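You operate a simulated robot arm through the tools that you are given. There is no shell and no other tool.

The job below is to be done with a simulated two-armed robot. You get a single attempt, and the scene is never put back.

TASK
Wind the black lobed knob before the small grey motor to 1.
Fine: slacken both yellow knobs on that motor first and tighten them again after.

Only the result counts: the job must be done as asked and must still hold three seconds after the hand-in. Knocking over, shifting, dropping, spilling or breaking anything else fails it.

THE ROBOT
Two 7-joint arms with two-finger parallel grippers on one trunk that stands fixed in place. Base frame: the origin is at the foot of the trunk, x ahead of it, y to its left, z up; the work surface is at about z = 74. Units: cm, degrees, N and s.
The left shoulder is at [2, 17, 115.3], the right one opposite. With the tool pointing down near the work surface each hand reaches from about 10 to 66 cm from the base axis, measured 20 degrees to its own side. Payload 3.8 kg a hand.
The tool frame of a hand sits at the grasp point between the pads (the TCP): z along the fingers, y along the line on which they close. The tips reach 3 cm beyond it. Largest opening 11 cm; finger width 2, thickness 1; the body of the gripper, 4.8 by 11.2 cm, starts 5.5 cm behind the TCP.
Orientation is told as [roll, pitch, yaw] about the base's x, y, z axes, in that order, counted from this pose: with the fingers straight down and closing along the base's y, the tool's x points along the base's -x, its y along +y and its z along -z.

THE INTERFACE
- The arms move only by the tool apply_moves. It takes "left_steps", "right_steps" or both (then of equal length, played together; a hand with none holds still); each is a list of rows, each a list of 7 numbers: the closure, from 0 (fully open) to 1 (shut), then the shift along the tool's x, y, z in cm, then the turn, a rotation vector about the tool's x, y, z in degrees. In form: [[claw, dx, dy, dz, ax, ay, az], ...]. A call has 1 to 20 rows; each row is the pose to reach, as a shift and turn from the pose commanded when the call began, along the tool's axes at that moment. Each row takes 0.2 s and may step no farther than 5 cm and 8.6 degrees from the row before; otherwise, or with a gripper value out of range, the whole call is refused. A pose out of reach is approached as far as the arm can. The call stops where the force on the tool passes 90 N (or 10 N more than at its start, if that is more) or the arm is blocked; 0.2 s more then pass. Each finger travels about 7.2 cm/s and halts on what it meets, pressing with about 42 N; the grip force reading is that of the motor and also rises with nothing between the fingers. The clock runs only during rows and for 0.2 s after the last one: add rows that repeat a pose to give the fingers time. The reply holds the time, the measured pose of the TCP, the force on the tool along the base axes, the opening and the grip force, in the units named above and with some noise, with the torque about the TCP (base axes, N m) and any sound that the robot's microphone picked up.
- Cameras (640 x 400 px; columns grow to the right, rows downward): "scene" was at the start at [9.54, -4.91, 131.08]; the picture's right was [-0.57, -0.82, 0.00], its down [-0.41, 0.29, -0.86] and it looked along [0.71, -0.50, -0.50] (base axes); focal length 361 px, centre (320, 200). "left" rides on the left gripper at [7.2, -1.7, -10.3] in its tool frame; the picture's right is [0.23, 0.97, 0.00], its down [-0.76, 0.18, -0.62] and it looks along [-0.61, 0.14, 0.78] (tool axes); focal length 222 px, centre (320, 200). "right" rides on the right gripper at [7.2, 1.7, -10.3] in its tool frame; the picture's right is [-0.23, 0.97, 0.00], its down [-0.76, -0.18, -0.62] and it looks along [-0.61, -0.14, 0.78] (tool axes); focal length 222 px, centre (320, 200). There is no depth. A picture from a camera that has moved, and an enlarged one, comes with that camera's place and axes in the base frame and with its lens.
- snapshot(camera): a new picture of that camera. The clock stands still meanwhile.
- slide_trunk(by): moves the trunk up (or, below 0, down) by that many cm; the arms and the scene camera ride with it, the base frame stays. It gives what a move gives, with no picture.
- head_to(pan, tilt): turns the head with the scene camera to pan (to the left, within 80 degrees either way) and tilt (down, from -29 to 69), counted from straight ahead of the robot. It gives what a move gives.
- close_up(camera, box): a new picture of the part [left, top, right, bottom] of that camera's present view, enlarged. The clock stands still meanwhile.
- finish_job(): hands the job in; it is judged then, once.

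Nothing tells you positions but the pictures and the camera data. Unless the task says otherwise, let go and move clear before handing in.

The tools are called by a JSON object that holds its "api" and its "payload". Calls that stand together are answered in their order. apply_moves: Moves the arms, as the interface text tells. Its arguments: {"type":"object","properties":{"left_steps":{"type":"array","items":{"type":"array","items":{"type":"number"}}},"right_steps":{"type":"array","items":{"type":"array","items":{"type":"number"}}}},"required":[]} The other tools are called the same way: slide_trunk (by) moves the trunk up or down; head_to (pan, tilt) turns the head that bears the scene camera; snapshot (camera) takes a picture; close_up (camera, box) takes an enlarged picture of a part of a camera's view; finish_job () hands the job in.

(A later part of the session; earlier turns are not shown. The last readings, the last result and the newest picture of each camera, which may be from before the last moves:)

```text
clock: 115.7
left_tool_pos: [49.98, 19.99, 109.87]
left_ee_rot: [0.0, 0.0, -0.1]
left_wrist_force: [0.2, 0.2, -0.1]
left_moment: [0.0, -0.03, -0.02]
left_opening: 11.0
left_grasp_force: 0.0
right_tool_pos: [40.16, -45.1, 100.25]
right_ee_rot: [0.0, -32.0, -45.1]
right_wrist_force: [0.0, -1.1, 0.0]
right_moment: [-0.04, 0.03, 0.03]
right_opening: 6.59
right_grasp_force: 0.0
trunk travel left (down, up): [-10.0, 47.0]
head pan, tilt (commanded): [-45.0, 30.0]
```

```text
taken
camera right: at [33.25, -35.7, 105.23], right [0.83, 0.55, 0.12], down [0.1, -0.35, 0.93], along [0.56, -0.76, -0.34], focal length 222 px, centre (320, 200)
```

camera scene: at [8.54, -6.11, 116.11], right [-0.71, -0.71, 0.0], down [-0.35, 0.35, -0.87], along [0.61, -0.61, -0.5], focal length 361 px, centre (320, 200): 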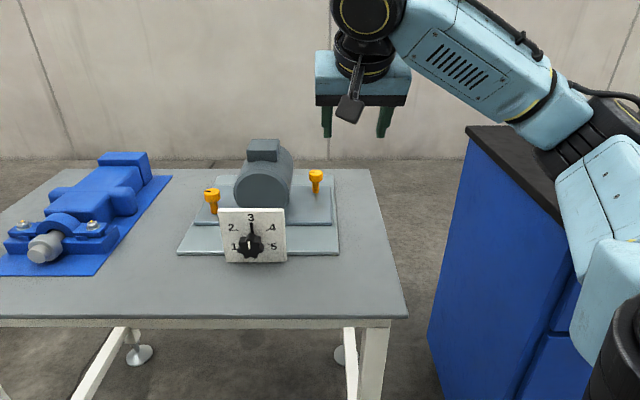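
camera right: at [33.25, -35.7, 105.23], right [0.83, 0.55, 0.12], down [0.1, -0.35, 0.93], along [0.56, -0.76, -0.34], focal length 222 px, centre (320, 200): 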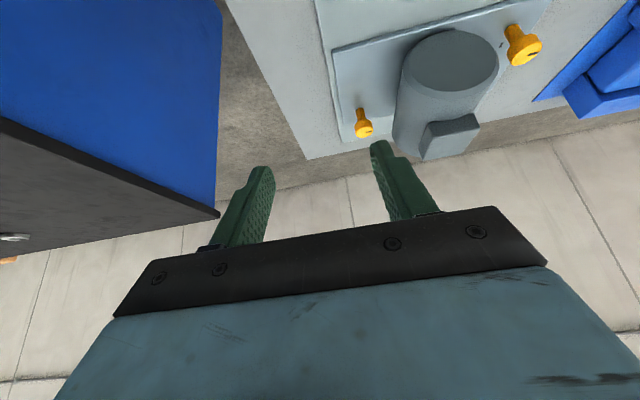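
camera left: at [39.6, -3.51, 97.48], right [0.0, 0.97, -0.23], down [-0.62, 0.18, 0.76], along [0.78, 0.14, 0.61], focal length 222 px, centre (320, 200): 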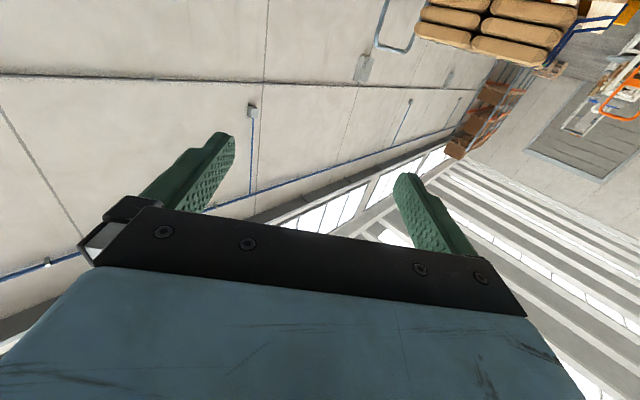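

The arm is clear, with the elbow out to the right. I bring the hand to the front-right of the dial and then lean it 38.6° to the right about the knob's axis.

{"api": "apply_moves", "payload": {"right_steps": [[0.4, 2.7, 2.7, 0.4, 0, 0, 0], [0.4, 5.5, 5.4, 0.9, 0, 0, 0], [0.4, 8.2, 8.2, 1.3, 0, 0, 0], [0.4, 10.93, 10.88, 1.72, 0, 0, 0], [0.4, 10.93, 10.88, 1.72, 0, 0, 0]]}}

{"api": "apply_moves", "payload": {"right_steps": [[0.4, 0, 0, 0, -6.5, 0, 4.1], [0.4, 0.3, 0, 0.6, -13, 0, 8.2], [0.4, 1, 0, 1.6, -19.6, 0, 12.3], [0.4, 1.8, 0, 2.8, -26.1, 0, 16.4], [0.4, 2.5, 0, 4, -32.7, 0, 20.5], [0.4, 3.1, 0, 5, -32.7, 0, 20.5], [0.4, 3.1, 0, 5, -32.7, 0, 20.5]]}}

{"api": "snapshot", "payload": {"camera": "scene"}}

{"api": "snapshot", "payload": {"camera": "right"}}

```text
clock: 116.8
left_tool_pos: [50.06, 20.0, 109.91]
left_ee_rot: [0.0, 0.0, -0.1]
left_wrist_force: [-0.3, -0.3, -0.2]
left_moment: [-0.01, 0.03, 0.04]
left_opening: 10.99
left_grasp_force: 0.1
right_tool_pos: [41.96, -31.3, 92.84]
right_ee_rot: [0.1, -32.0, -45.1]
right_wrist_force: [0.5, -0.7, 0.1]
right_moment: [0.02, 0.0, 0.02]
right_opening: 6.57
right_grasp_force: 0.0
trunk travel left (down, up): [-10.0, 47.0]
head pan, tilt (commanded): [-45.0, 30.0]
```

```text
clock: 118.5
left_tool_pos: [50.03, 19.93, 109.82]
left_ee_rot: [0.1, 0.0, 0.0]
left_wrist_force: [-0.2, -0.7, 0.2]
left_moment: [0.03, 0.0, 0.0]
left_opening: 11.01
left_grasp_force: 0.0
right_tool_pos: [42.04, -31.51, 87.09]
right_ee_rot: [43.4, -24.4, -66.5]
right_wrist_force: [1.1, 0.4, -0.2]
right_moment: [-0.04, 0.03, 0.05]
right_opening: 6.63
right_grasp_force: 0.0
trunk travel left (down, up): [-10.0, 47.0]
head pan, tilt (commanded): [-45.0, 30.0]
```

```text
taken
camera scene: at [8.54, -6.11, 116.11], right [-0.71, -0.71, 0.0], down [-0.35, 0.35, -0.87], along [0.61, -0.61, -0.5], focal length 361 px, centre (320, 200)
```

scene: 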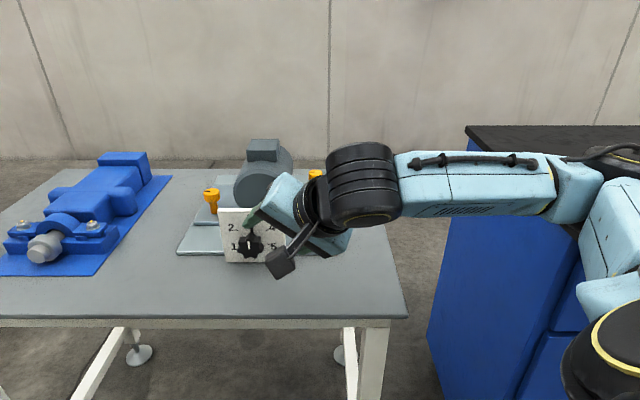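

```text
taken
camera right: at [32.56, -24.55, 91.97], right [0.62, 0.35, 0.7], down [-0.29, -0.73, 0.62], along [0.73, -0.59, -0.35], focal length 222 px, centre (320, 200)
```

right: 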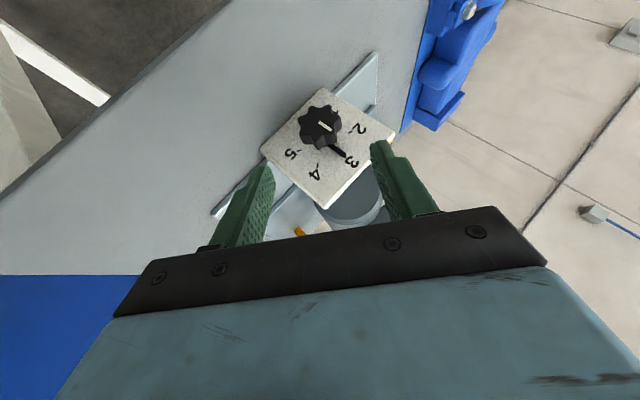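

The hand leans right at (42,-31.5,87). I zoom its camera on the dial to fix the knob's position before the approach.

{"api": "close_up", "payload": {"camera": "right", "box": [250, 70, 410, 220]}}

{"api": "close_up", "payload": {"camera": "scene", "box": [200, 170, 380, 290]}}

```text
2.67 times, centred on (330, 145) of right
camera zoom: at [32.56, -24.55, 91.97], right [0.62, 0.35, 0.7], down [-0.29, -0.73, 0.62], along [0.73, -0.59, -0.35], focal length 592 px, centre (293, 347)
```

zoom: 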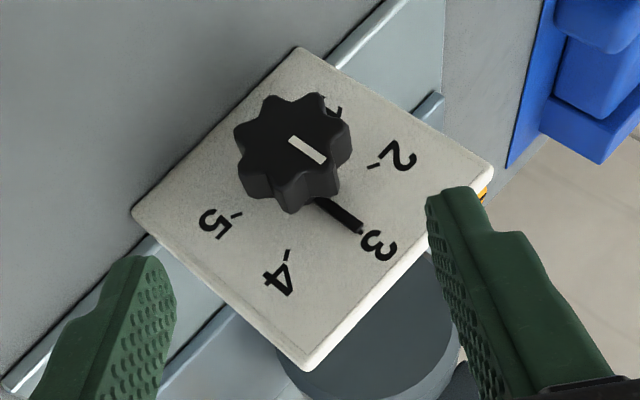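

```text
3.33 times, centred on (290, 230) of scene
camera zoom: at [8.54, -6.11, 116.11], right [-0.71, -0.71, 0.0], down [-0.35, 0.35, -0.87], along [0.61, -0.61, -0.5], focal length 1203 px, centre (420, 100)
```

zoom: 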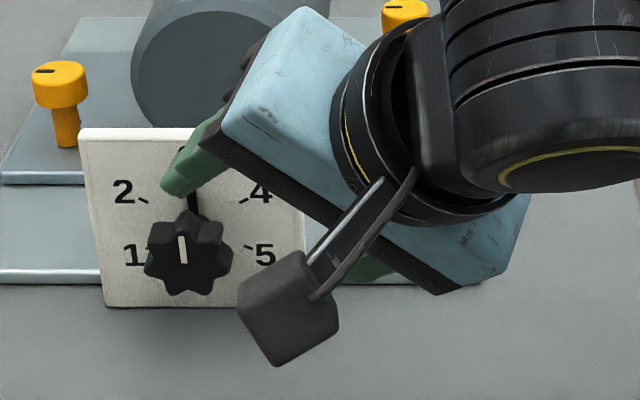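

The view gives a dial centre of (52.05,-33.6,79.85) and a knob mid-plane around (50.2,-31.7), so the approach line is nearly straight along the tool. I go in most of the way and check.

{"api": "apply_moves", "payload": {"right_steps": [[0.4, 0, -0.03, 2, 0, 0, 0], [0.4, -0.05, -0.06, 4, 0, 0, 0], [0.4, -0.1, -0.1, 6, 0, 0, 0], [0.4, -0.1, -0.1, 6, 0, 0, 0]]}}

{"api": "close_up", "payload": {"camera": "right", "box": [220, 90, 430, 260]}}

{"api": "close_up", "payload": {"camera": "scene", "box": [200, 170, 380, 290]}}

```text
clock: 119.5
left_tool_pos: [50.01, 19.95, 109.8]
left_ee_rot: [0.0, -0.2, 0.0]
left_wrist_force: [0.9, -0.1, 0.0]
left_moment: [-0.02, -0.01, 0.02]
left_opening: 10.99
left_grasp_force: 0.1
right_tool_pos: [46.52, -31.64, 83.03]
right_ee_rot: [43.3, -24.6, -66.6]
right_wrist_force: [0.6, 0.7, 1.0]
right_moment: [-0.02, -0.04, 0.0]
right_opening: 6.61
right_grasp_force: 0.1
trunk travel left (down, up): [-10.0, 47.0]
head pan, tilt (commanded): [-45.0, 30.0]
```

```text
2.35 times, centred on (325, 175) of right
camera zoom: at [37.25, -24.73, 88.0], right [0.62, 0.35, 0.7], down [-0.29, -0.73, 0.62], along [0.73, -0.59, -0.35], focal length 523 px, centre (308, 259)
```

zoom: 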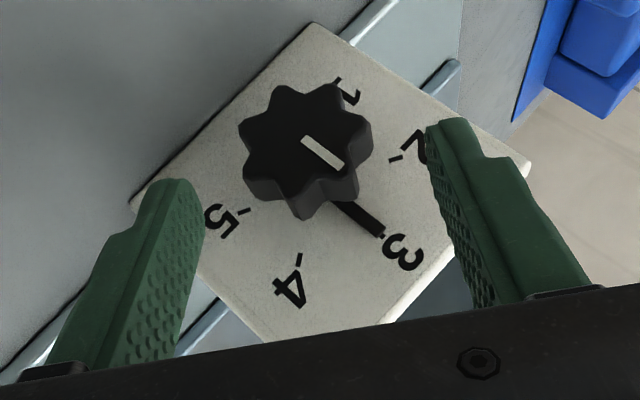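

```text
3.33 times, centred on (290, 230) of scene
camera zoom: at [8.54, -6.12, 116.11], right [-0.71, -0.71, 0.0], down [-0.35, 0.35, -0.87], along [0.61, -0.61, -0.5], focal length 1203 px, centre (420, 100)
```

zoom: 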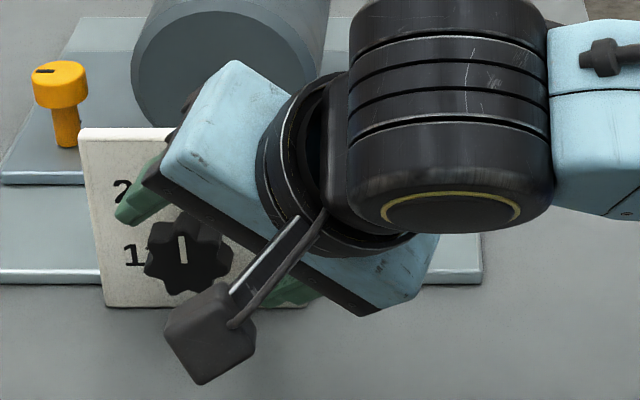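

The knob is centred between the fingers to about 1 mm. I go in the remaining 3 cm and check again.

{"api": "apply_moves", "payload": {"right_steps": [[0.4, -0.1, -0.05, 1, 0, 0, 0], [0.4, -0.15, -0.1, 2, 0, 0, 0], [0.4, -0.2, -0.1, 3, 0, 0, 0], [0.4, -0.2, -0.1, 3, 0, 0, 0]]}}

{"api": "close_up", "payload": {"camera": "right", "box": [220, 90, 430, 260]}}

{"api": "close_up", "payload": {"camera": "scene", "box": [200, 190, 320, 280]}}

```text
clock: 120.5
left_tool_pos: [49.98, 19.91, 109.81]
left_ee_rot: [0.0, 0.1, 0.0]
left_wrist_force: [1.4, 0.1, 0.7]
left_moment: [-0.03, 0.03, 0.0]
left_opening: 11.01
left_grasp_force: 0.0
right_tool_pos: [48.81, -32.08, 80.95]
right_ee_rot: [43.3, -24.5, -66.5]
right_wrist_force: [-0.2, 0.6, 0.5]
right_moment: [0.0, -0.03, -0.02]
right_opening: 6.59
right_grasp_force: 0.1
trunk travel left (down, up): [-10.0, 47.0]
head pan, tilt (commanded): [-45.0, 30.0]
```

```text
2.35 times, centred on (325, 175) of right
camera zoom: at [39.48, -25.02, 86.01], right [0.62, 0.35, 0.7], down [-0.29, -0.73, 0.62], along [0.73, -0.59, -0.35], focal length 523 px, centre (308, 259)
```

zoom: 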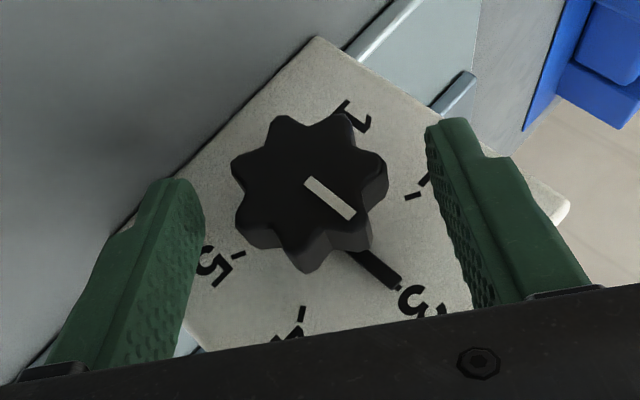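

```text
4.44 times, centred on (260, 235) of scene
camera zoom: at [8.54, -6.12, 116.11], right [-0.71, -0.71, 0.0], down [-0.35, 0.35, -0.87], along [0.61, -0.61, -0.5], focal length 1604 px, centre (587, 44)
```

zoom: 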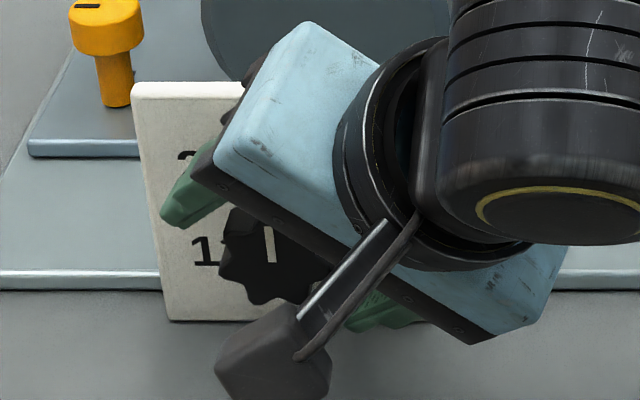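

The fingers straddle the knob, with the closing line through one lobe and the opposite valley, which is a stable seat. I nudge 2–3 mm toward the plate for better overlap and close.

{"api": "apply_moves", "payload": {"right_steps": [[0.4, -0.25, 0, 0.1, 0, 0, 0], [0.55, -0.25, 0, 0.1, 0, 0, 0], [0.62, -0.25, 0, 0.1, 0, 0, 0], [0.8, -0.25, 0, 0.1, 0, 0, 0], [1, -0.25, 0, 0.1, 0, 0, 0], [1, -0.25, 0, 0.1, 0, 0, 0]]}}

{"api": "close_up", "payload": {"camera": "right", "box": [220, 90, 430, 260]}}

{"api": "close_up", "payload": {"camera": "scene", "box": [200, 190, 320, 280]}}

```text
clock: 121.8
left_tool_pos: [50.03, 19.96, 109.9]
left_ee_rot: [-0.1, 0.0, 0.1]
left_wrist_force: [-0.3, -0.4, 0.0]
left_moment: [-0.04, 0.02, 0.02]
left_opening: 10.99
left_grasp_force: 0.0
right_tool_pos: [48.94, -32.21, 81.16]
right_ee_rot: [43.4, -24.4, -66.5]
right_wrist_force: [-1.0, -0.2, -1.6]
right_moment: [-0.07, -0.05, 0.0]
right_opening: 4.18
right_grasp_force: 45.0
trunk travel left (down, up): [-10.0, 47.0]
head pan, tilt (commanded): [-45.0, 30.0]
```

```text
2.35 times, centred on (325, 175) of right
camera zoom: at [39.61, -25.18, 86.03], right [0.62, 0.35, 0.7], down [-0.29, -0.73, 0.62], along [0.73, -0.59, -0.36], focal length 523 px, centre (308, 259)
```

zoom: 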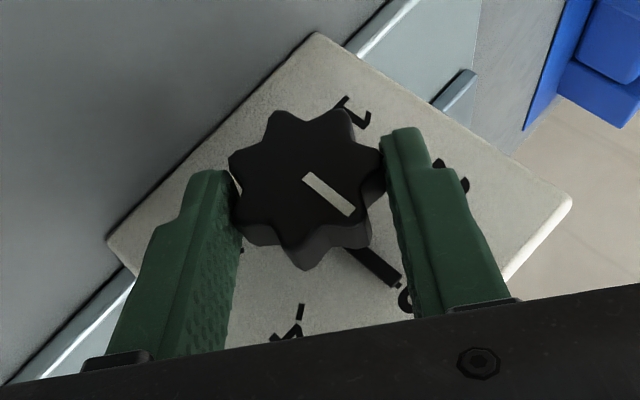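

```text
4.44 times, centred on (260, 235) of scene
camera zoom: at [8.53, -6.12, 116.11], right [-0.71, -0.71, 0.0], down [-0.35, 0.35, -0.87], along [0.61, -0.61, -0.5], focal length 1604 px, centre (587, 44)
```

zoom: 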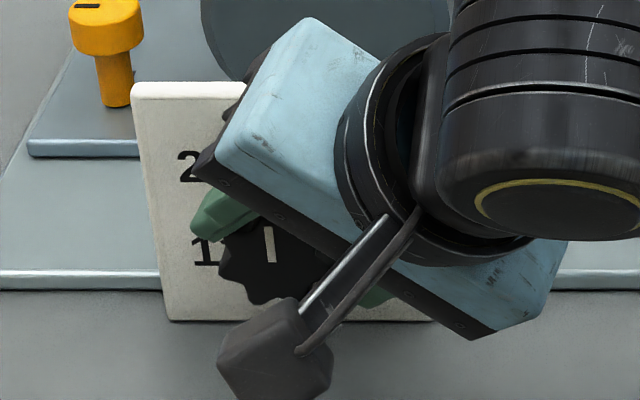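

The knob is gripped at 4.18 cm with negligible side force. I begin the counter-clockwise turn, 30° first to feel the torque.

{"api": "apply_moves", "payload": {"right_steps": [[1, 0.002, 0.107, 0.003, 3.18, 0, -1.99], [1, 0.0075, 0.2144, 0.012, 6.36, 0, -3.98], [1, 0.017, 0.32, 0.027, 9.54, 0, -5.97], [1, 0.0297, 0.4252, 0.0475, 12.72, 0, -7.95], [1, 0.046, 0.528, 0.074, 15.9, 0, -9.94], [1, 0.0662, 0.6288, 0.1061, 19.08, 0, -11.93], [1, 0.09, 0.727, 0.144, 22.26, 0, -13.9], [1, 0.1166, 0.8215, 0.1868, 25.44, 0, -15.9], [1, 0.1166, 0.8215, 0.1868, 25.44, 0, -15.9]]}}

{"api": "close_up", "payload": {"camera": "right", "box": [220, 90, 430, 260]}}

{"api": "snapshot", "payload": {"camera": "scene"}}

```text
clock: 123.8
left_tool_pos: [50.11, 19.91, 109.62]
left_ee_rot: [0.0, 0.0, 0.0]
left_wrist_force: [-0.4, -1.0, 0.6]
left_moment: [-0.01, 0.03, 0.0]
left_opening: 10.98
left_grasp_force: 0.0
right_tool_pos: [49.69, -31.52, 81.45]
right_ee_rot: [10.1, -31.6, -50.4]
right_wrist_force: [14.9, -2.6, -6.8]
right_moment: [-0.63, -0.81, -0.05]
right_opening: 4.19
right_grasp_force: 45.1
trunk travel left (down, up): [-10.0, 47.0]
head pan, tilt (commanded): [-45.0, 30.0]
```

```text
2.35 times, centred on (325, 175) of right
camera zoom: at [42.11, -22.68, 86.62], right [0.81, 0.53, 0.26], down [0.0, -0.45, 0.9], along [0.59, -0.72, -0.36], focal length 523 px, centre (308, 259)
```

zoom: 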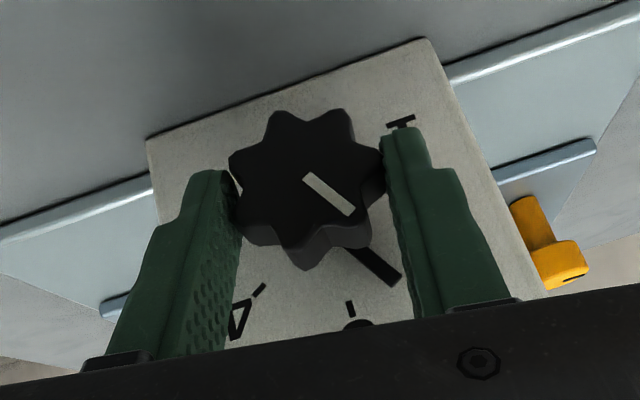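

```text
taken
camera scene: at [8.7, -6.15, 116.09], right [-0.71, -0.71, 0.0], down [-0.35, 0.35, -0.87], along [0.61, -0.61, -0.5], focal length 361 px, centre (320, 200)
```

scene: 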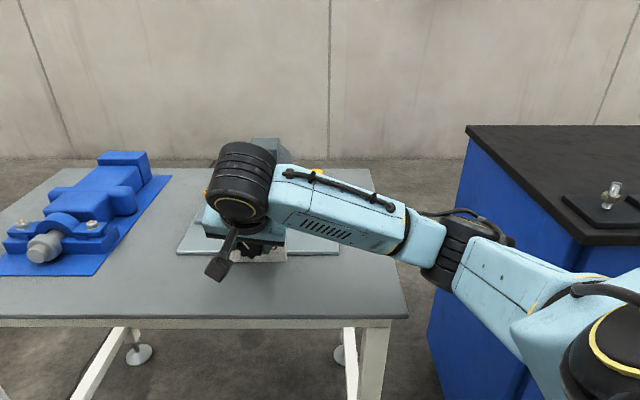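

The knob follows the hand with little resistance (about 0.13 N·m), and the pointer is halfway between 3 and 2. I continue another 30°.

{"api": "apply_moves", "payload": {"right_steps": [[1, 0.002, 0.107, 0.003, 3.18, 0, -1.99], [1, 0.0075, 0.2144, 0.012, 6.36, 0, -3.98], [1, 0.017, 0.32, 0.027, 9.54, 0, -5.97], [1, 0.0297, 0.4252, 0.0475, 12.72, 0, -7.95], [1, 0.046, 0.528, 0.074, 15.9, 0, -9.94], [1, 0.0662, 0.6288, 0.1061, 19.08, 0, -11.93], [1, 0.09, 0.727, 0.144, 22.26, 0, -13.9], [1, 0.1166, 0.8215, 0.1868, 25.44, 0, -15.9], [1, 0.1166, 0.8215, 0.1868, 25.44, 0, -15.9]]}}

{"api": "close_up", "payload": {"camera": "right", "box": [220, 90, 430, 260]}}

{"api": "snapshot", "payload": {"camera": "scene"}}

```text
clock: 125.8
left_tool_pos: [50.03, 20.0, 109.76]
left_ee_rot: [-0.1, 0.2, 0.0]
left_wrist_force: [0.4, -0.8, -0.5]
left_moment: [-0.01, -0.03, 0.0]
left_opening: 11.02
left_grasp_force: 0.0
right_tool_pos: [50.22, -30.84, 81.34]
right_ee_rot: [-24.8, -29.6, -32.2]
right_wrist_force: [21.3, -0.2, 2.7]
right_moment: [-0.17, -0.46, 0.62]
right_opening: 4.18
right_grasp_force: 44.7
trunk travel left (down, up): [-10.0, 47.0]
head pan, tilt (commanded): [-45.0, 30.0]
```

```text
2.35 times, centred on (325, 175) of right
camera zoom: at [44.46, -20.33, 85.35], right [0.81, 0.53, -0.24], down [0.35, -0.1, 0.93], along [0.47, -0.84, -0.27], focal length 523 px, centre (308, 259)
```

zoom: 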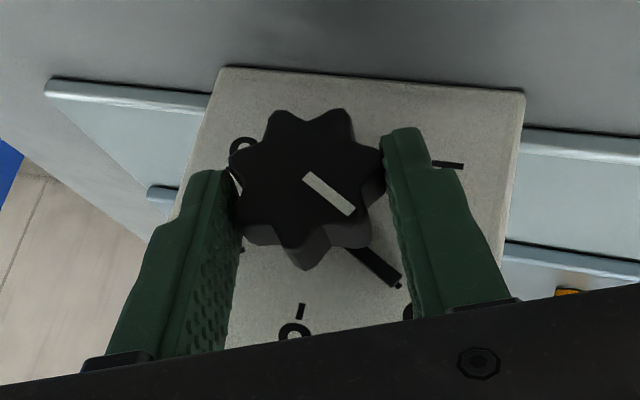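

```text
taken
camera scene: at [8.7, -6.1, 116.1], right [-0.71, -0.71, 0.0], down [-0.35, 0.35, -0.87], along [0.61, -0.61, -0.5], focal length 361 px, centre (320, 200)
```

scene: 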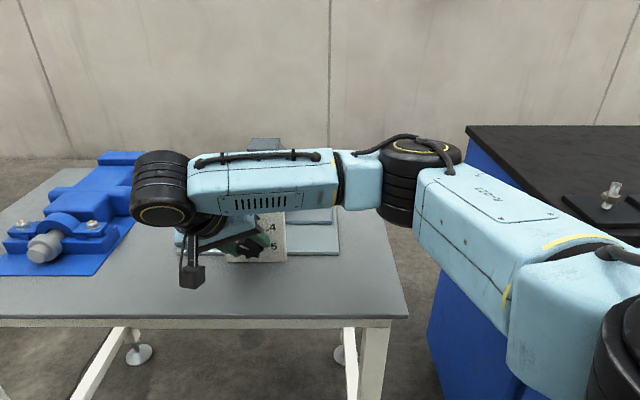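

The total is about 60°. I release, swing back 51.4° (one lobe pitch) with a corrected centre, and look at where the pointer stands.

{"api": "apply_moves", "payload": {"right_steps": [[0.4, 0, 0, 0, 0, 0, 0], [0.4, -0.087, 0.286, -0.14, 0, 0, 0], [0.4, -0.087, 0.286, -0.14, 0, 0, 0], [0.4, -0.076, -0.008, -0.121, -7.27, 0, 4.54], [0.4, -0.041, -0.295, -0.066, -14.53, 0, 9.08], [0.4, 0.016, -0.569, 0.026, -21.8, 0, 13.63], [0.4, 0.094, -0.825, 0.151, -29.07, 0, 18.17], [0.4, 0.191, -1.055, 0.307, -36.33, 0, 22.71], [0.4, 0.306, -1.256, 0.49, -43.6, 0, 27.25], [0.4, 0.306, -1.256, 0.49, -43.6, 0, 27.25]]}}

{"api": "close_up", "payload": {"camera": "right", "box": [220, 90, 430, 260]}}

{"api": "close_up", "payload": {"camera": "scene", "box": [200, 170, 340, 280]}}

```text
clock: 128.1
left_tool_pos: [50.1, 19.96, 109.73]
left_ee_rot: [0.1, 0.0, 0.0]
left_wrist_force: [0.0, -0.2, -0.4]
left_moment: [0.02, -0.01, 0.02]
left_opening: 10.99
left_grasp_force: 0.1
right_tool_pos: [49.05, -32.0, 81.46]
right_ee_rot: [34.3, -27.3, -62.6]
right_wrist_force: [0.1, 0.5, -0.9]
right_moment: [0.04, 0.02, -0.02]
right_opening: 6.59
right_grasp_force: 0.1
trunk travel left (down, up): [-10.0, 47.0]
head pan, tilt (commanded): [-45.0, 30.0]
```

```text
2.35 times, centred on (325, 175) of right
camera zoom: at [40.17, -24.5, 86.5], right [0.69, 0.41, 0.59], down [-0.22, -0.66, 0.72], along [0.69, -0.62, -0.37], focal length 523 px, centre (308, 259)
```

zoom: 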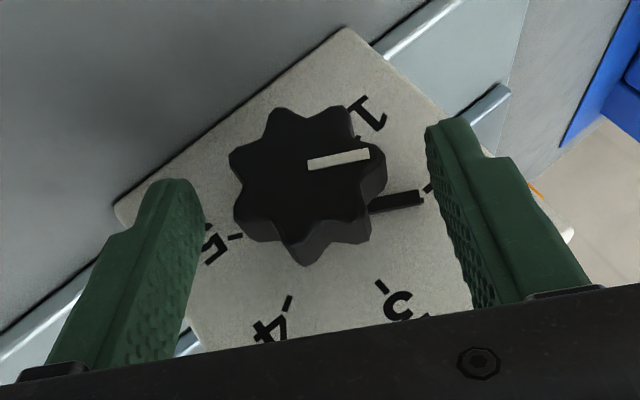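

```text
3.64 times, centred on (270, 225) of scene
camera zoom: at [8.52, -6.12, 116.11], right [-0.71, -0.71, 0.0], down [-0.35, 0.35, -0.87], along [0.61, -0.61, -0.5], focal length 1312 px, centre (502, 109)
```

zoom: 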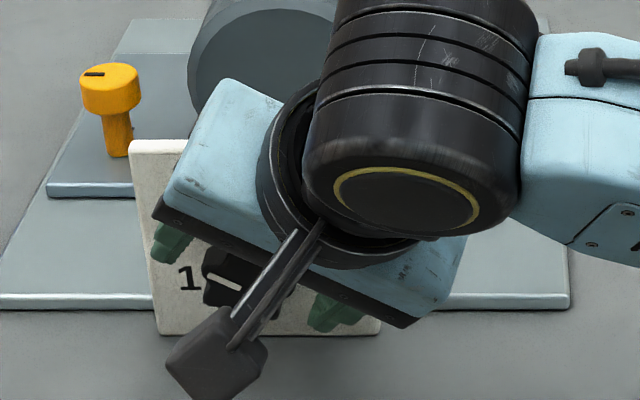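

The pointer is now at 2, and the lobes sit in the same pose relative to the fingers. I grip again and turn another 60° toward 1.

{"api": "apply_moves", "payload": {"right_steps": [[0.55, 0, 0, 0, 0, 0, 0], [0.62, 0, 0, 0, 0, 0, 0], [0.8, 0, 0, 0, 0, 0, 0], [1, 0, 0, 0, 0, 0, 0], [1, 0, 0, 0, 0, 0, 0], [1, 0.002, 0.129, 0.004, 3.18, 0, -1.99], [1, 0.009, 0.257, 0.014, 6.36, 0, -3.98], [1, 0.02, 0.385, 0.032, 9.54, 0, -5.97], [1, 0.0356, 0.5103, 0.057, 12.72, 0, -7.95], [1, 0.0794, 0.7547, 0.1273, 19.08, 0, -11.93], [1, 0.1399, 0.986, 0.2242, 25.44, 0, -15.9], [1, 0.2157, 1.2006, 0.3456, 31.8, 0, -19.88], [1, 0.3058, 1.3944, 0.49, 38.16, 0, -23.85], [1, 0.4084, 1.5646, 0.6545, 44.52, 0, -27.83], [1, 0.522, 1.7078, 0.8365, 50.88, 0, -31.8], [1, 0.522, 1.7078, 0.8365, 50.88, 0, -31.8]]}}

{"api": "close_up", "payload": {"camera": "right", "box": [220, 90, 430, 260]}}

{"api": "snapshot", "payload": {"camera": "scene"}}

```text
clock: 131.4
left_tool_pos: [50.03, 19.96, 109.72]
left_ee_rot: [0.0, 0.0, 0.0]
left_wrist_force: [0.0, -0.3, -0.2]
left_moment: [-0.01, -0.02, 0.02]
left_opening: 10.99
left_grasp_force: 0.0
right_tool_pos: [50.41, -30.66, 81.28]
right_ee_rot: [-34.1, -27.5, -27.9]
right_wrist_force: [8.6, -9.7, 7.8]
right_moment: [-0.18, -0.26, 0.56]
right_opening: 4.2
right_grasp_force: 44.6
trunk travel left (down, up): [-10.0, 47.0]
head pan, tilt (commanded): [-45.0, 30.0]
```

```text
2.35 times, centred on (325, 175) of right
camera zoom: at [45.06, -19.67, 84.8], right [0.78, 0.5, -0.38], down [0.44, 0.0, 0.9], along [0.45, -0.87, -0.22], focal length 523 px, centre (308, 259)
```

zoom: 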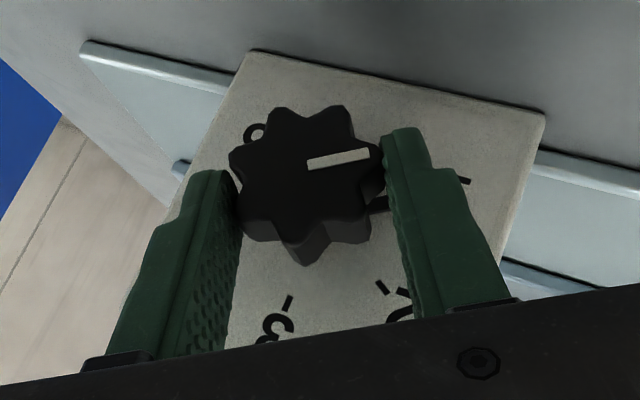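

```text
taken
camera scene: at [8.56, -6.17, 116.11], right [-0.71, -0.71, 0.0], down [-0.35, 0.35, -0.87], along [0.61, -0.61, -0.5], focal length 361 px, centre (320, 200)
```

scene: 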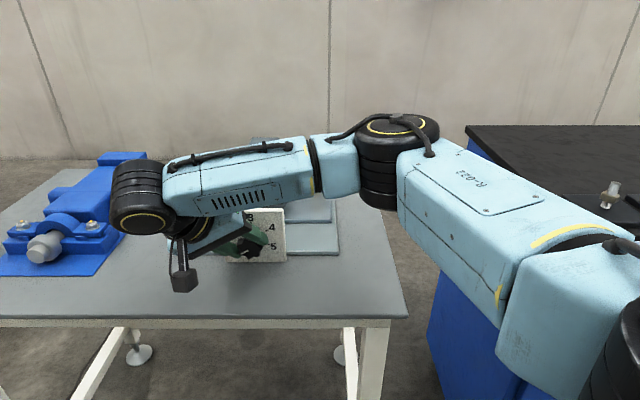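

The knob turned another 60° with low forces. I release and back straight out along the tool to view the dial.

{"api": "apply_moves", "payload": {"right_steps": [[0.4, 0, 0, 0, 0, 0, 0], [0.4, 0, 0, 0, 0, 0, 0], [0.4, 0, 0, -2, 0, 0, 0], [0.4, 0, 0, -5, 0, 0, 0], [0.4, 0, 0, -9, 0, 0, 0], [0.4, 0, 0, -9, 0, 0, 0]]}}

{"api": "snapshot", "payload": {"camera": "scene"}}

{"api": "close_up", "payload": {"camera": "right", "box": [220, 60, 430, 230]}}

```text
clock: 132.8
left_tool_pos: [49.94, 19.88, 109.84]
left_ee_rot: [0.0, -0.1, 0.1]
left_wrist_force: [-0.1, 0.6, -0.1]
left_moment: [-0.01, 0.01, 0.0]
left_opening: 11.01
left_grasp_force: 0.0
right_tool_pos: [49.6, -24.74, 87.91]
right_ee_rot: [-34.2, -27.3, -27.9]
right_wrist_force: [0.1, 0.0, 0.0]
right_moment: [-0.02, 0.0, 0.0]
right_opening: 6.59
right_grasp_force: 0.0
trunk travel left (down, up): [-10.0, 47.0]
head pan, tilt (commanded): [-45.0, 30.0]
```

```text
taken
camera scene: at [8.54, -6.11, 116.1], right [-0.71, -0.71, 0.0], down [-0.35, 0.35, -0.87], along [0.61, -0.61, -0.5], focal length 361 px, centre (320, 200)
```

scene: 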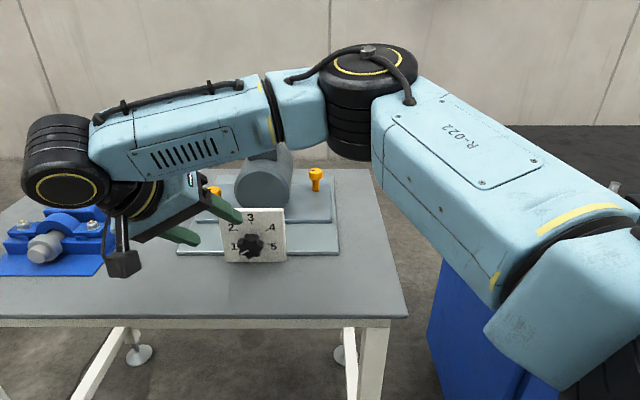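

```text
2.35 times, centred on (325, 145) of right
camera zoom: at [44.25, -13.72, 91.46], right [0.78, 0.5, -0.38], down [0.44, 0.0, 0.9], along [0.45, -0.87, -0.22], focal length 523 px, centre (308, 329)
```

zoom: 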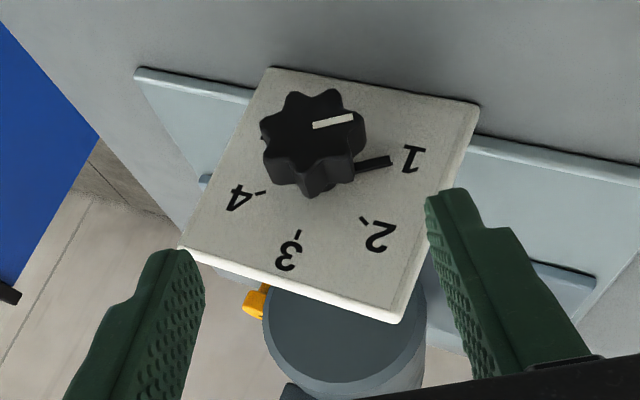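

The pointer now points at 1. I zoom in to check exact alignment with the tick.

{"api": "close_up", "payload": {"camera": "scene", "box": [215, 205, 295, 270]}}

{"api": "close_up", "payload": {"camera": "scene", "box": [228, 228, 268, 262]}}

{"api": "close_up", "payload": {"camera": "right", "box": [290, 75, 390, 155]}}

```text
6.15 times, centred on (255, 238) of scene
camera zoom: at [8.54, -6.11, 116.1], right [-0.71, -0.71, 0.0], down [-0.35, 0.35, -0.87], along [0.61, -0.61, -0.5], focal length 2221 px, centre (720, -31)
```

zoom: 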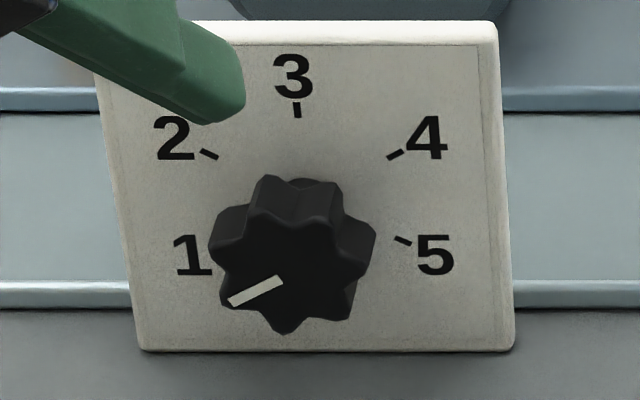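

```text
11.76 times, centred on (248, 245) of scene
camera zoom: at [8.54, -6.11, 116.1], right [-0.71, -0.71, 0.0], down [-0.35, 0.35, -0.87], along [0.61, -0.61, -0.5], focal length 4246 px, centre (1167, -329)
```

zoom: 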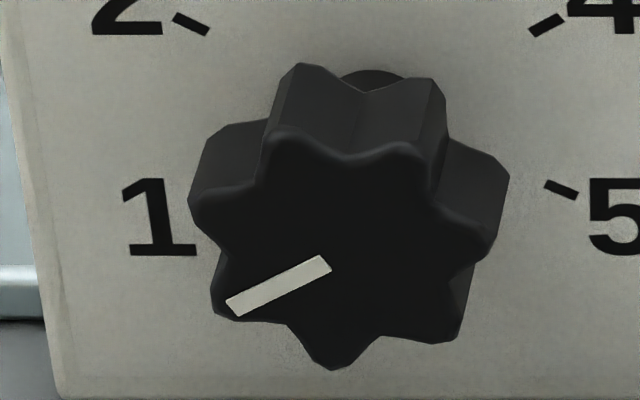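

```text
5.00 times, centred on (340, 115) of right
camera zoom: at [44.25, -13.72, 91.46], right [0.78, 0.5, -0.38], down [0.44, 0.0, 0.9], along [0.45, -0.87, -0.22], focal length 1111 px, centre (220, 625)
```

zoom: 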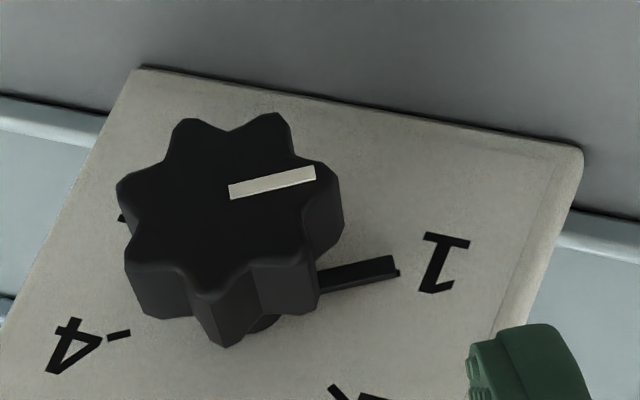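

The knob's white line measures about 120° from vertical, matching tick 1. I take one more enlarged look at the pointer tip against the tick.

{"api": "close_up", "payload": {"camera": "right", "box": [330, 110, 380, 150]}}

{"api": "close_up", "payload": {"camera": "scene", "box": [225, 232, 255, 256]}}

```text
10.00 times, centred on (355, 130) of right
camera zoom: at [44.25, -13.72, 91.46], right [0.78, 0.5, -0.38], down [0.44, 0.0, 0.9], along [0.45, -0.87, -0.22], focal length 2221 px, centre (-30, 900)
```

zoom: 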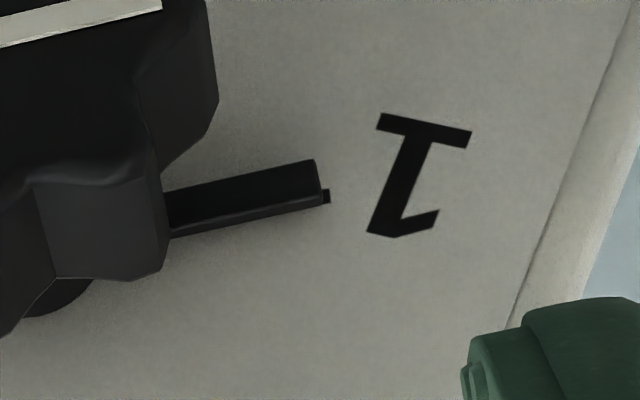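

```text
16.00 times, centred on (240, 244) of scene
camera zoom: at [8.54, -6.11, 116.1], right [-0.71, -0.71, 0.0], down [-0.35, 0.35, -0.87], along [0.61, -0.61, -0.5], focal length 5774 px, centre (1600, -504)
```

zoom: 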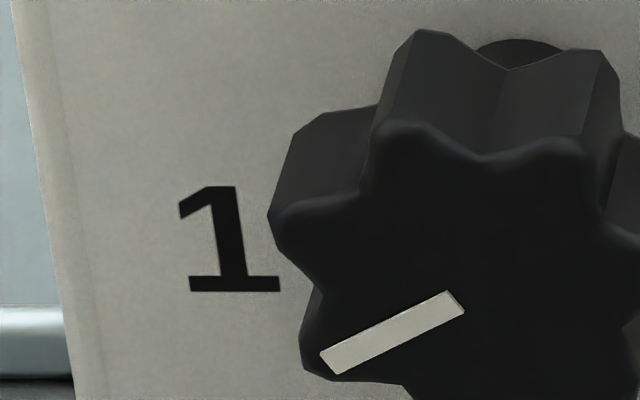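

The pointer tip sits on tick 1 within about a degree. Next comes re-tightening: I raise the right hand and undo the lean, ready to go back to the left yellow knob.

{"api": "apply_moves", "payload": {"right_steps": [[0.4, -1.2, -1.1, -1.8, -6.35, 0, 4], [0.5, -2.3, -2.2, -3.4, -12.7, 0, 8], [0.545, -3.4, -3.3, -5, -19, 0, 11.9], [0.545, -4.49, -4.3, -6.65, -25.4, 0, 15.9], [0.545, -4.49, -4.3, -6.65, -25.4, 0, 15.9]]}}

{"api": "snapshot", "payload": {"camera": "scene"}}

{"api": "snapshot", "payload": {"camera": "right"}}

```text
clock: 134.1
left_tool_pos: [49.97, 19.95, 109.81]
left_ee_rot: [0.0, 0.0, 0.0]
left_wrist_force: [-0.2, -0.1, 0.7]
left_moment: [-0.01, 0.04, 0.0]
left_opening: 10.98
left_grasp_force: 0.0
right_tool_pos: [50.11, -24.65, 97.19]
right_ee_rot: [0.1, -32.0, -45.2]
right_wrist_force: [-0.6, 0.5, 0.2]
right_moment: [-0.01, -0.01, 0.0]
right_opening: 5.04
right_grasp_force: 0.2
trunk travel left (down, up): [-10.0, 47.0]
head pan, tilt (commanded): [-45.0, 30.0]
```

```text
taken
camera scene: at [8.53, -6.12, 116.11], right [-0.71, -0.71, 0.0], down [-0.35, 0.35, -0.87], along [0.61, -0.61, -0.5], focal length 361 px, centre (320, 200)
```

scene: 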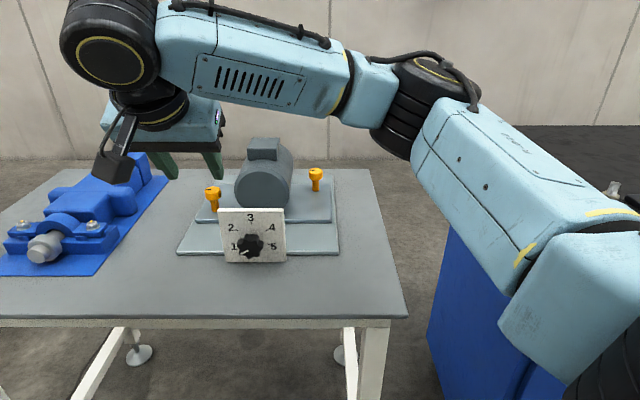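

```text
taken
camera right: at [43.19, -15.19, 102.16], right [0.83, 0.55, 0.12], down [0.1, -0.35, 0.93], along [0.55, -0.76, -0.34], focal length 222 px, centre (320, 200)
```

right: 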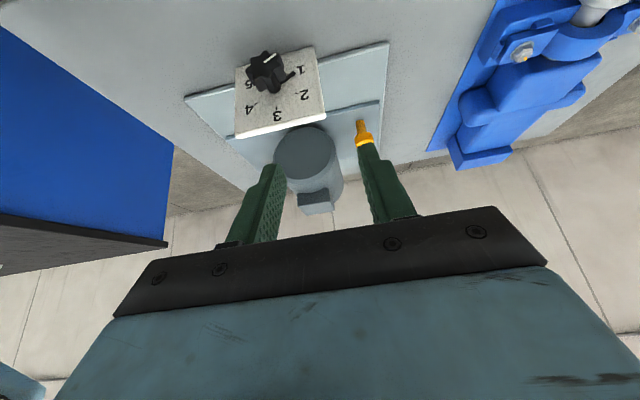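

The view is clear. I zoom in to see the dial and check whether the motor plate and yellow knobs moved.

{"api": "close_up", "payload": {"camera": "scene", "box": [160, 130, 360, 280]}}

{"api": "close_up", "payload": {"camera": "scene", "box": [195, 175, 235, 215]}}

{"api": "close_up", "payload": {"camera": "scene", "box": [295, 155, 335, 195]}}

```text
2.67 times, centred on (260, 205) of scene
camera zoom: at [8.53, -6.12, 116.11], right [-0.71, -0.71, 0.0], down [-0.35, 0.35, -0.87], along [0.61, -0.61, -0.5], focal length 962 px, centre (480, 187)
```

zoom: 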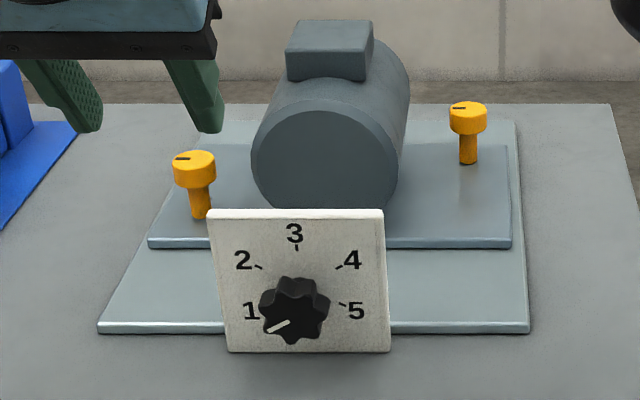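

```text
10.00 times, centred on (215, 195) of scene
camera zoom: at [8.53, -6.12, 116.11], right [-0.71, -0.71, 0.0], down [-0.35, 0.35, -0.87], along [0.61, -0.61, -0.5], focal length 3609 px, centre (1370, 250)
```

zoom: 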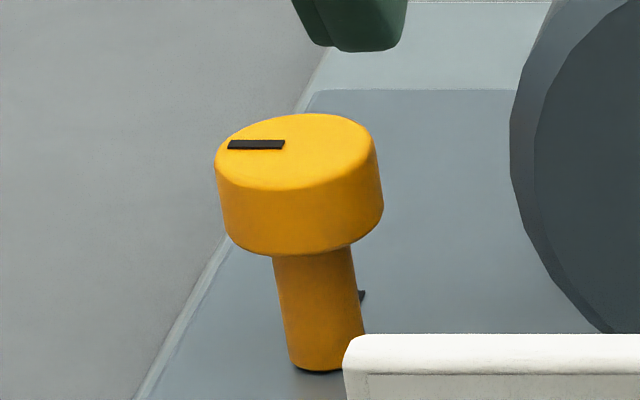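

```text
10.00 times, centred on (315, 175) of scene
camera zoom: at [8.53, -6.12, 116.11], right [-0.71, -0.71, 0.0], down [-0.35, 0.35, -0.87], along [0.61, -0.61, -0.5], focal length 3609 px, centre (370, 450)
```

zoom: 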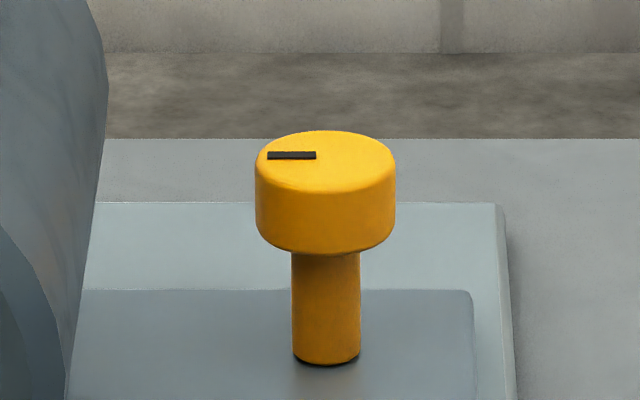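

The motor plate appears to have moved back roughly 0.9 cm with the winding, as an adjuster should. I go to hover above the left yellow knob's new position to re-tighten it clockwise.

{"api": "apply_moves", "payload": {"right_steps": [[0.545, -2.52, 0.86, 2.3, -2.2, 0, -3.5], [0.545, -5.05, 1.71, 5.1, -4.4, 0, -7.1], [0.545, -7.57, 2.57, 8.0, -6.6, 0, -10.6], [0.545, -10.1, 3.42, 11.0, -8.8, 0, -14.1], [0.545, -12.6, 4.28, 14.0, -11, 0, -17.7], [0.545, -15.14, 5.13, 16.77, -13.25, 0, -21.2], [0.545, -15.14, 5.13, 16.77, -13.25, 0, -21.2]]}}

{"api": "close_up", "payload": {"camera": "right", "box": [220, 20, 440, 200]}}

{"api": "snapshot", "payload": {"camera": "scene"}}

```text
clock: 135.7
left_tool_pos: [49.99, 19.87, 109.72]
left_ee_rot: [0.0, 0.0, 0.0]
left_wrist_force: [0.4, 0.6, -0.6]
left_moment: [-0.01, 0.01, 0.01]
left_opening: 10.99
left_grasp_force: 0.1
right_tool_pos: [69.22, -36.48, 90.67]
right_ee_rot: [-0.1, -32.0, -20.1]
right_wrist_force: [0.1, -0.1, -0.3]
right_moment: [-0.01, 0.0, 0.01]
right_opening: 5.01
right_grasp_force: 0.0
trunk travel left (down, up): [-10.0, 47.0]
head pan, tilt (commanded): [-45.0, 30.0]
```

```text
2.22 times, centred on (330, 110) of right
camera zoom: at [58.95, -30.84, 95.7], right [0.52, 0.85, 0.12], down [0.23, -0.28, 0.93], along [0.82, -0.45, -0.34], focal length 494 px, centre (298, 400)
```

zoom: 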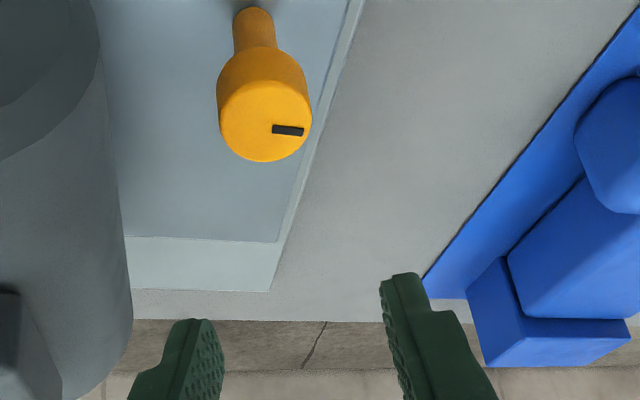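

```text
taken
camera scene: at [8.54, -6.12, 116.11], right [-0.71, -0.71, 0.0], down [-0.35, 0.35, -0.87], along [0.61, -0.61, -0.5], focal length 361 px, centre (320, 200)
```

scene: 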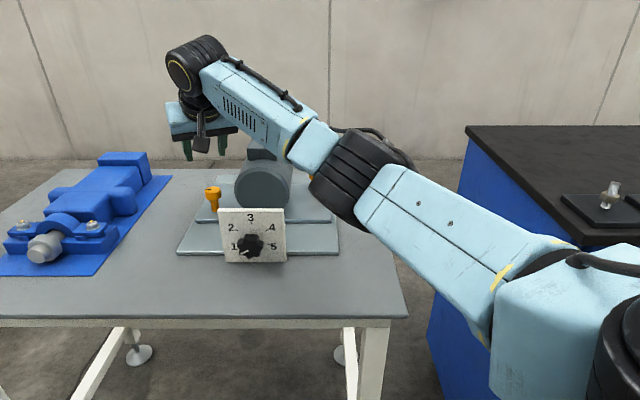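

The left knob now measures about (69.9,-36.7). I descend toward it at heading -20°.

{"api": "apply_moves", "payload": {"right_steps": [[0.545, 1.2, 0, 1.8, 0, 0, 0], [0.545, 2.3, 0, 3.4, 0, 0, 0], [0.545, 3.4, 0.01, 5.0, 0, 0, 0], [0.545, 3.4, 0.01, 5.0, 0, 0, 0]]}}

{"api": "close_up", "payload": {"camera": "right", "box": [200, 60, 440, 260]}}

```text
clock: 136.7
left_tool_pos: [50.04, 19.9, 109.78]
left_ee_rot: [0.1, 0.0, 0.0]
left_wrist_force: [-0.2, -0.6, -0.5]
left_moment: [-0.01, 0.0, -0.05]
left_opening: 10.99
left_grasp_force: 0.1
right_tool_pos: [69.07, -36.35, 84.83]
right_ee_rot: [0.0, -32.0, -20.3]
right_wrist_force: [0.1, -0.7, -0.6]
right_moment: [-0.06, 0.0, 0.06]
right_opening: 5.04
right_grasp_force: 0.1
trunk travel left (down, up): [-10.0, 47.0]
head pan, tilt (commanded): [-45.0, 30.0]
```

```text
2.00 times, centred on (320, 160) of right
camera zoom: at [58.72, -30.73, 89.84], right [0.52, 0.85, 0.12], down [0.23, -0.28, 0.93], along [0.82, -0.45, -0.34], focal length 444 px, centre (320, 280)
```

zoom: 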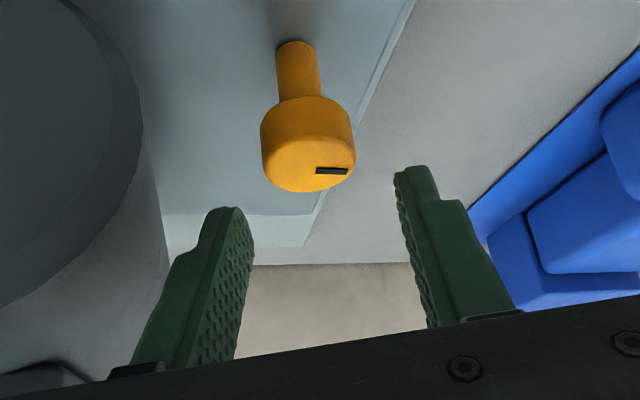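

The knob is centred. I descend fully and close on the head.

{"api": "apply_moves", "payload": {"right_steps": [[0.545, 0.7, -0.05, 0.9, 0, 0, 0], [0.545, 1.2, -0.09, 1.7, 0, 0, 0], [0.545, 1.68, -0.09, 2.29, 0, 0, 0], [0.545, 1.68, -0.09, 2.29, 0, 0, 0], [0.75, 1.68, -0.09, 2.29, 0, 0, 0], [1, 1.68, -0.09, 2.29, 0, 0, 0], [1, 1.68, -0.09, 2.29, 0, 0, 0]]}}

{"api": "close_up", "payload": {"camera": "right", "box": [200, 60, 440, 260]}}

```text
clock: 138.2
left_tool_pos: [49.8, 20.32, 109.79]
left_ee_rot: [-0.2, -0.2, 0.0]
left_wrist_force: [-0.3, -0.2, -0.4]
left_moment: [0.02, 0.01, -0.01]
left_opening: 11.0
left_grasp_force: 0.0
right_tool_pos: [68.66, -36.26, 82.26]
right_ee_rot: [-0.6, -32.3, -20.0]
right_wrist_force: [7.9, 16.4, 24.2]
right_moment: [-6.25, 3.21, -5.58]
right_opening: 3.17
right_grasp_force: 42.2
trunk travel left (down, up): [-10.0, 47.0]
head pan, tilt (commanded): [-45.0, 30.0]
```

```text
2.00 times, centred on (320, 160) of right
camera zoom: at [58.34, -30.58, 87.27], right [0.52, 0.85, 0.11], down [0.23, -0.27, 0.94], along [0.82, -0.46, -0.33], focal length 444 px, centre (320, 280)
```

zoom: 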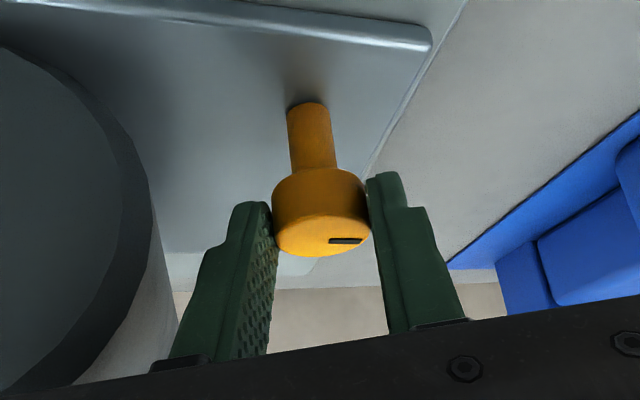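

Something is in contact: large moments on the right wrist (-6 N·m) and 24 N upward. I stop and look before doing anything else.

{"api": "snapshot", "payload": {"camera": "scene"}}

{"api": "close_up", "payload": {"camera": "scene", "box": [160, 130, 330, 280]}}

{"api": "snapshot", "payload": {"camera": "right"}}

```text
taken
camera scene: at [8.42, -5.77, 116.15], right [-0.71, -0.71, 0.0], down [-0.35, 0.35, -0.87], along [0.61, -0.61, -0.5], focal length 361 px, centre (320, 200)
```

scene: 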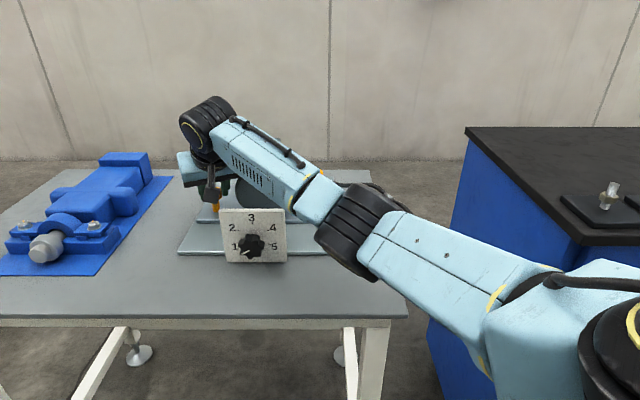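

```text
2.67 times, centred on (245, 205) of scene
camera zoom: at [8.42, -5.77, 116.15], right [-0.71, -0.71, 0.0], down [-0.35, 0.35, -0.87], along [0.61, -0.61, -0.5], focal length 962 px, centre (520, 187)
```

zoom: 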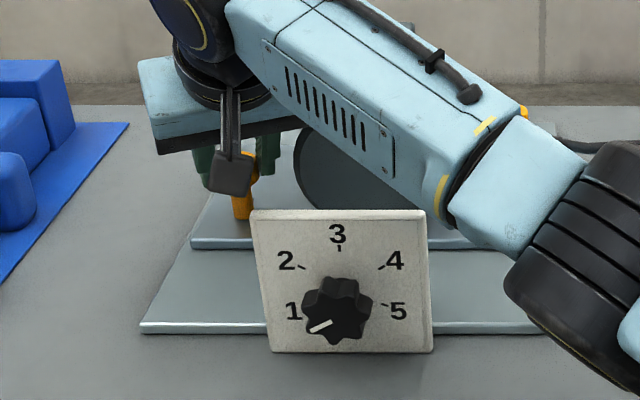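

```text
taken
camera right: at [58.34, -30.58, 87.27], right [0.52, 0.85, 0.11], down [0.23, -0.27, 0.94], along [0.82, -0.46, -0.33], focal length 222 px, centre (320, 200)
```

right: 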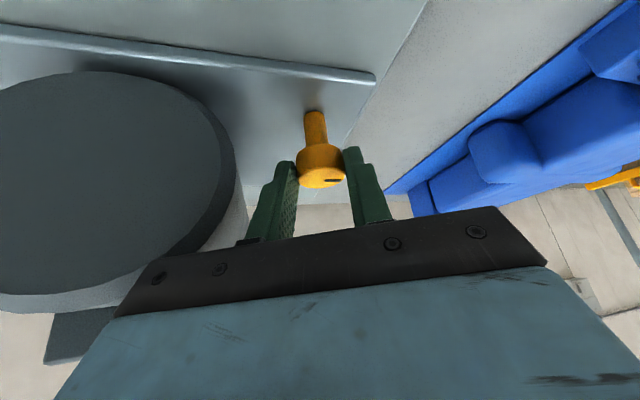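

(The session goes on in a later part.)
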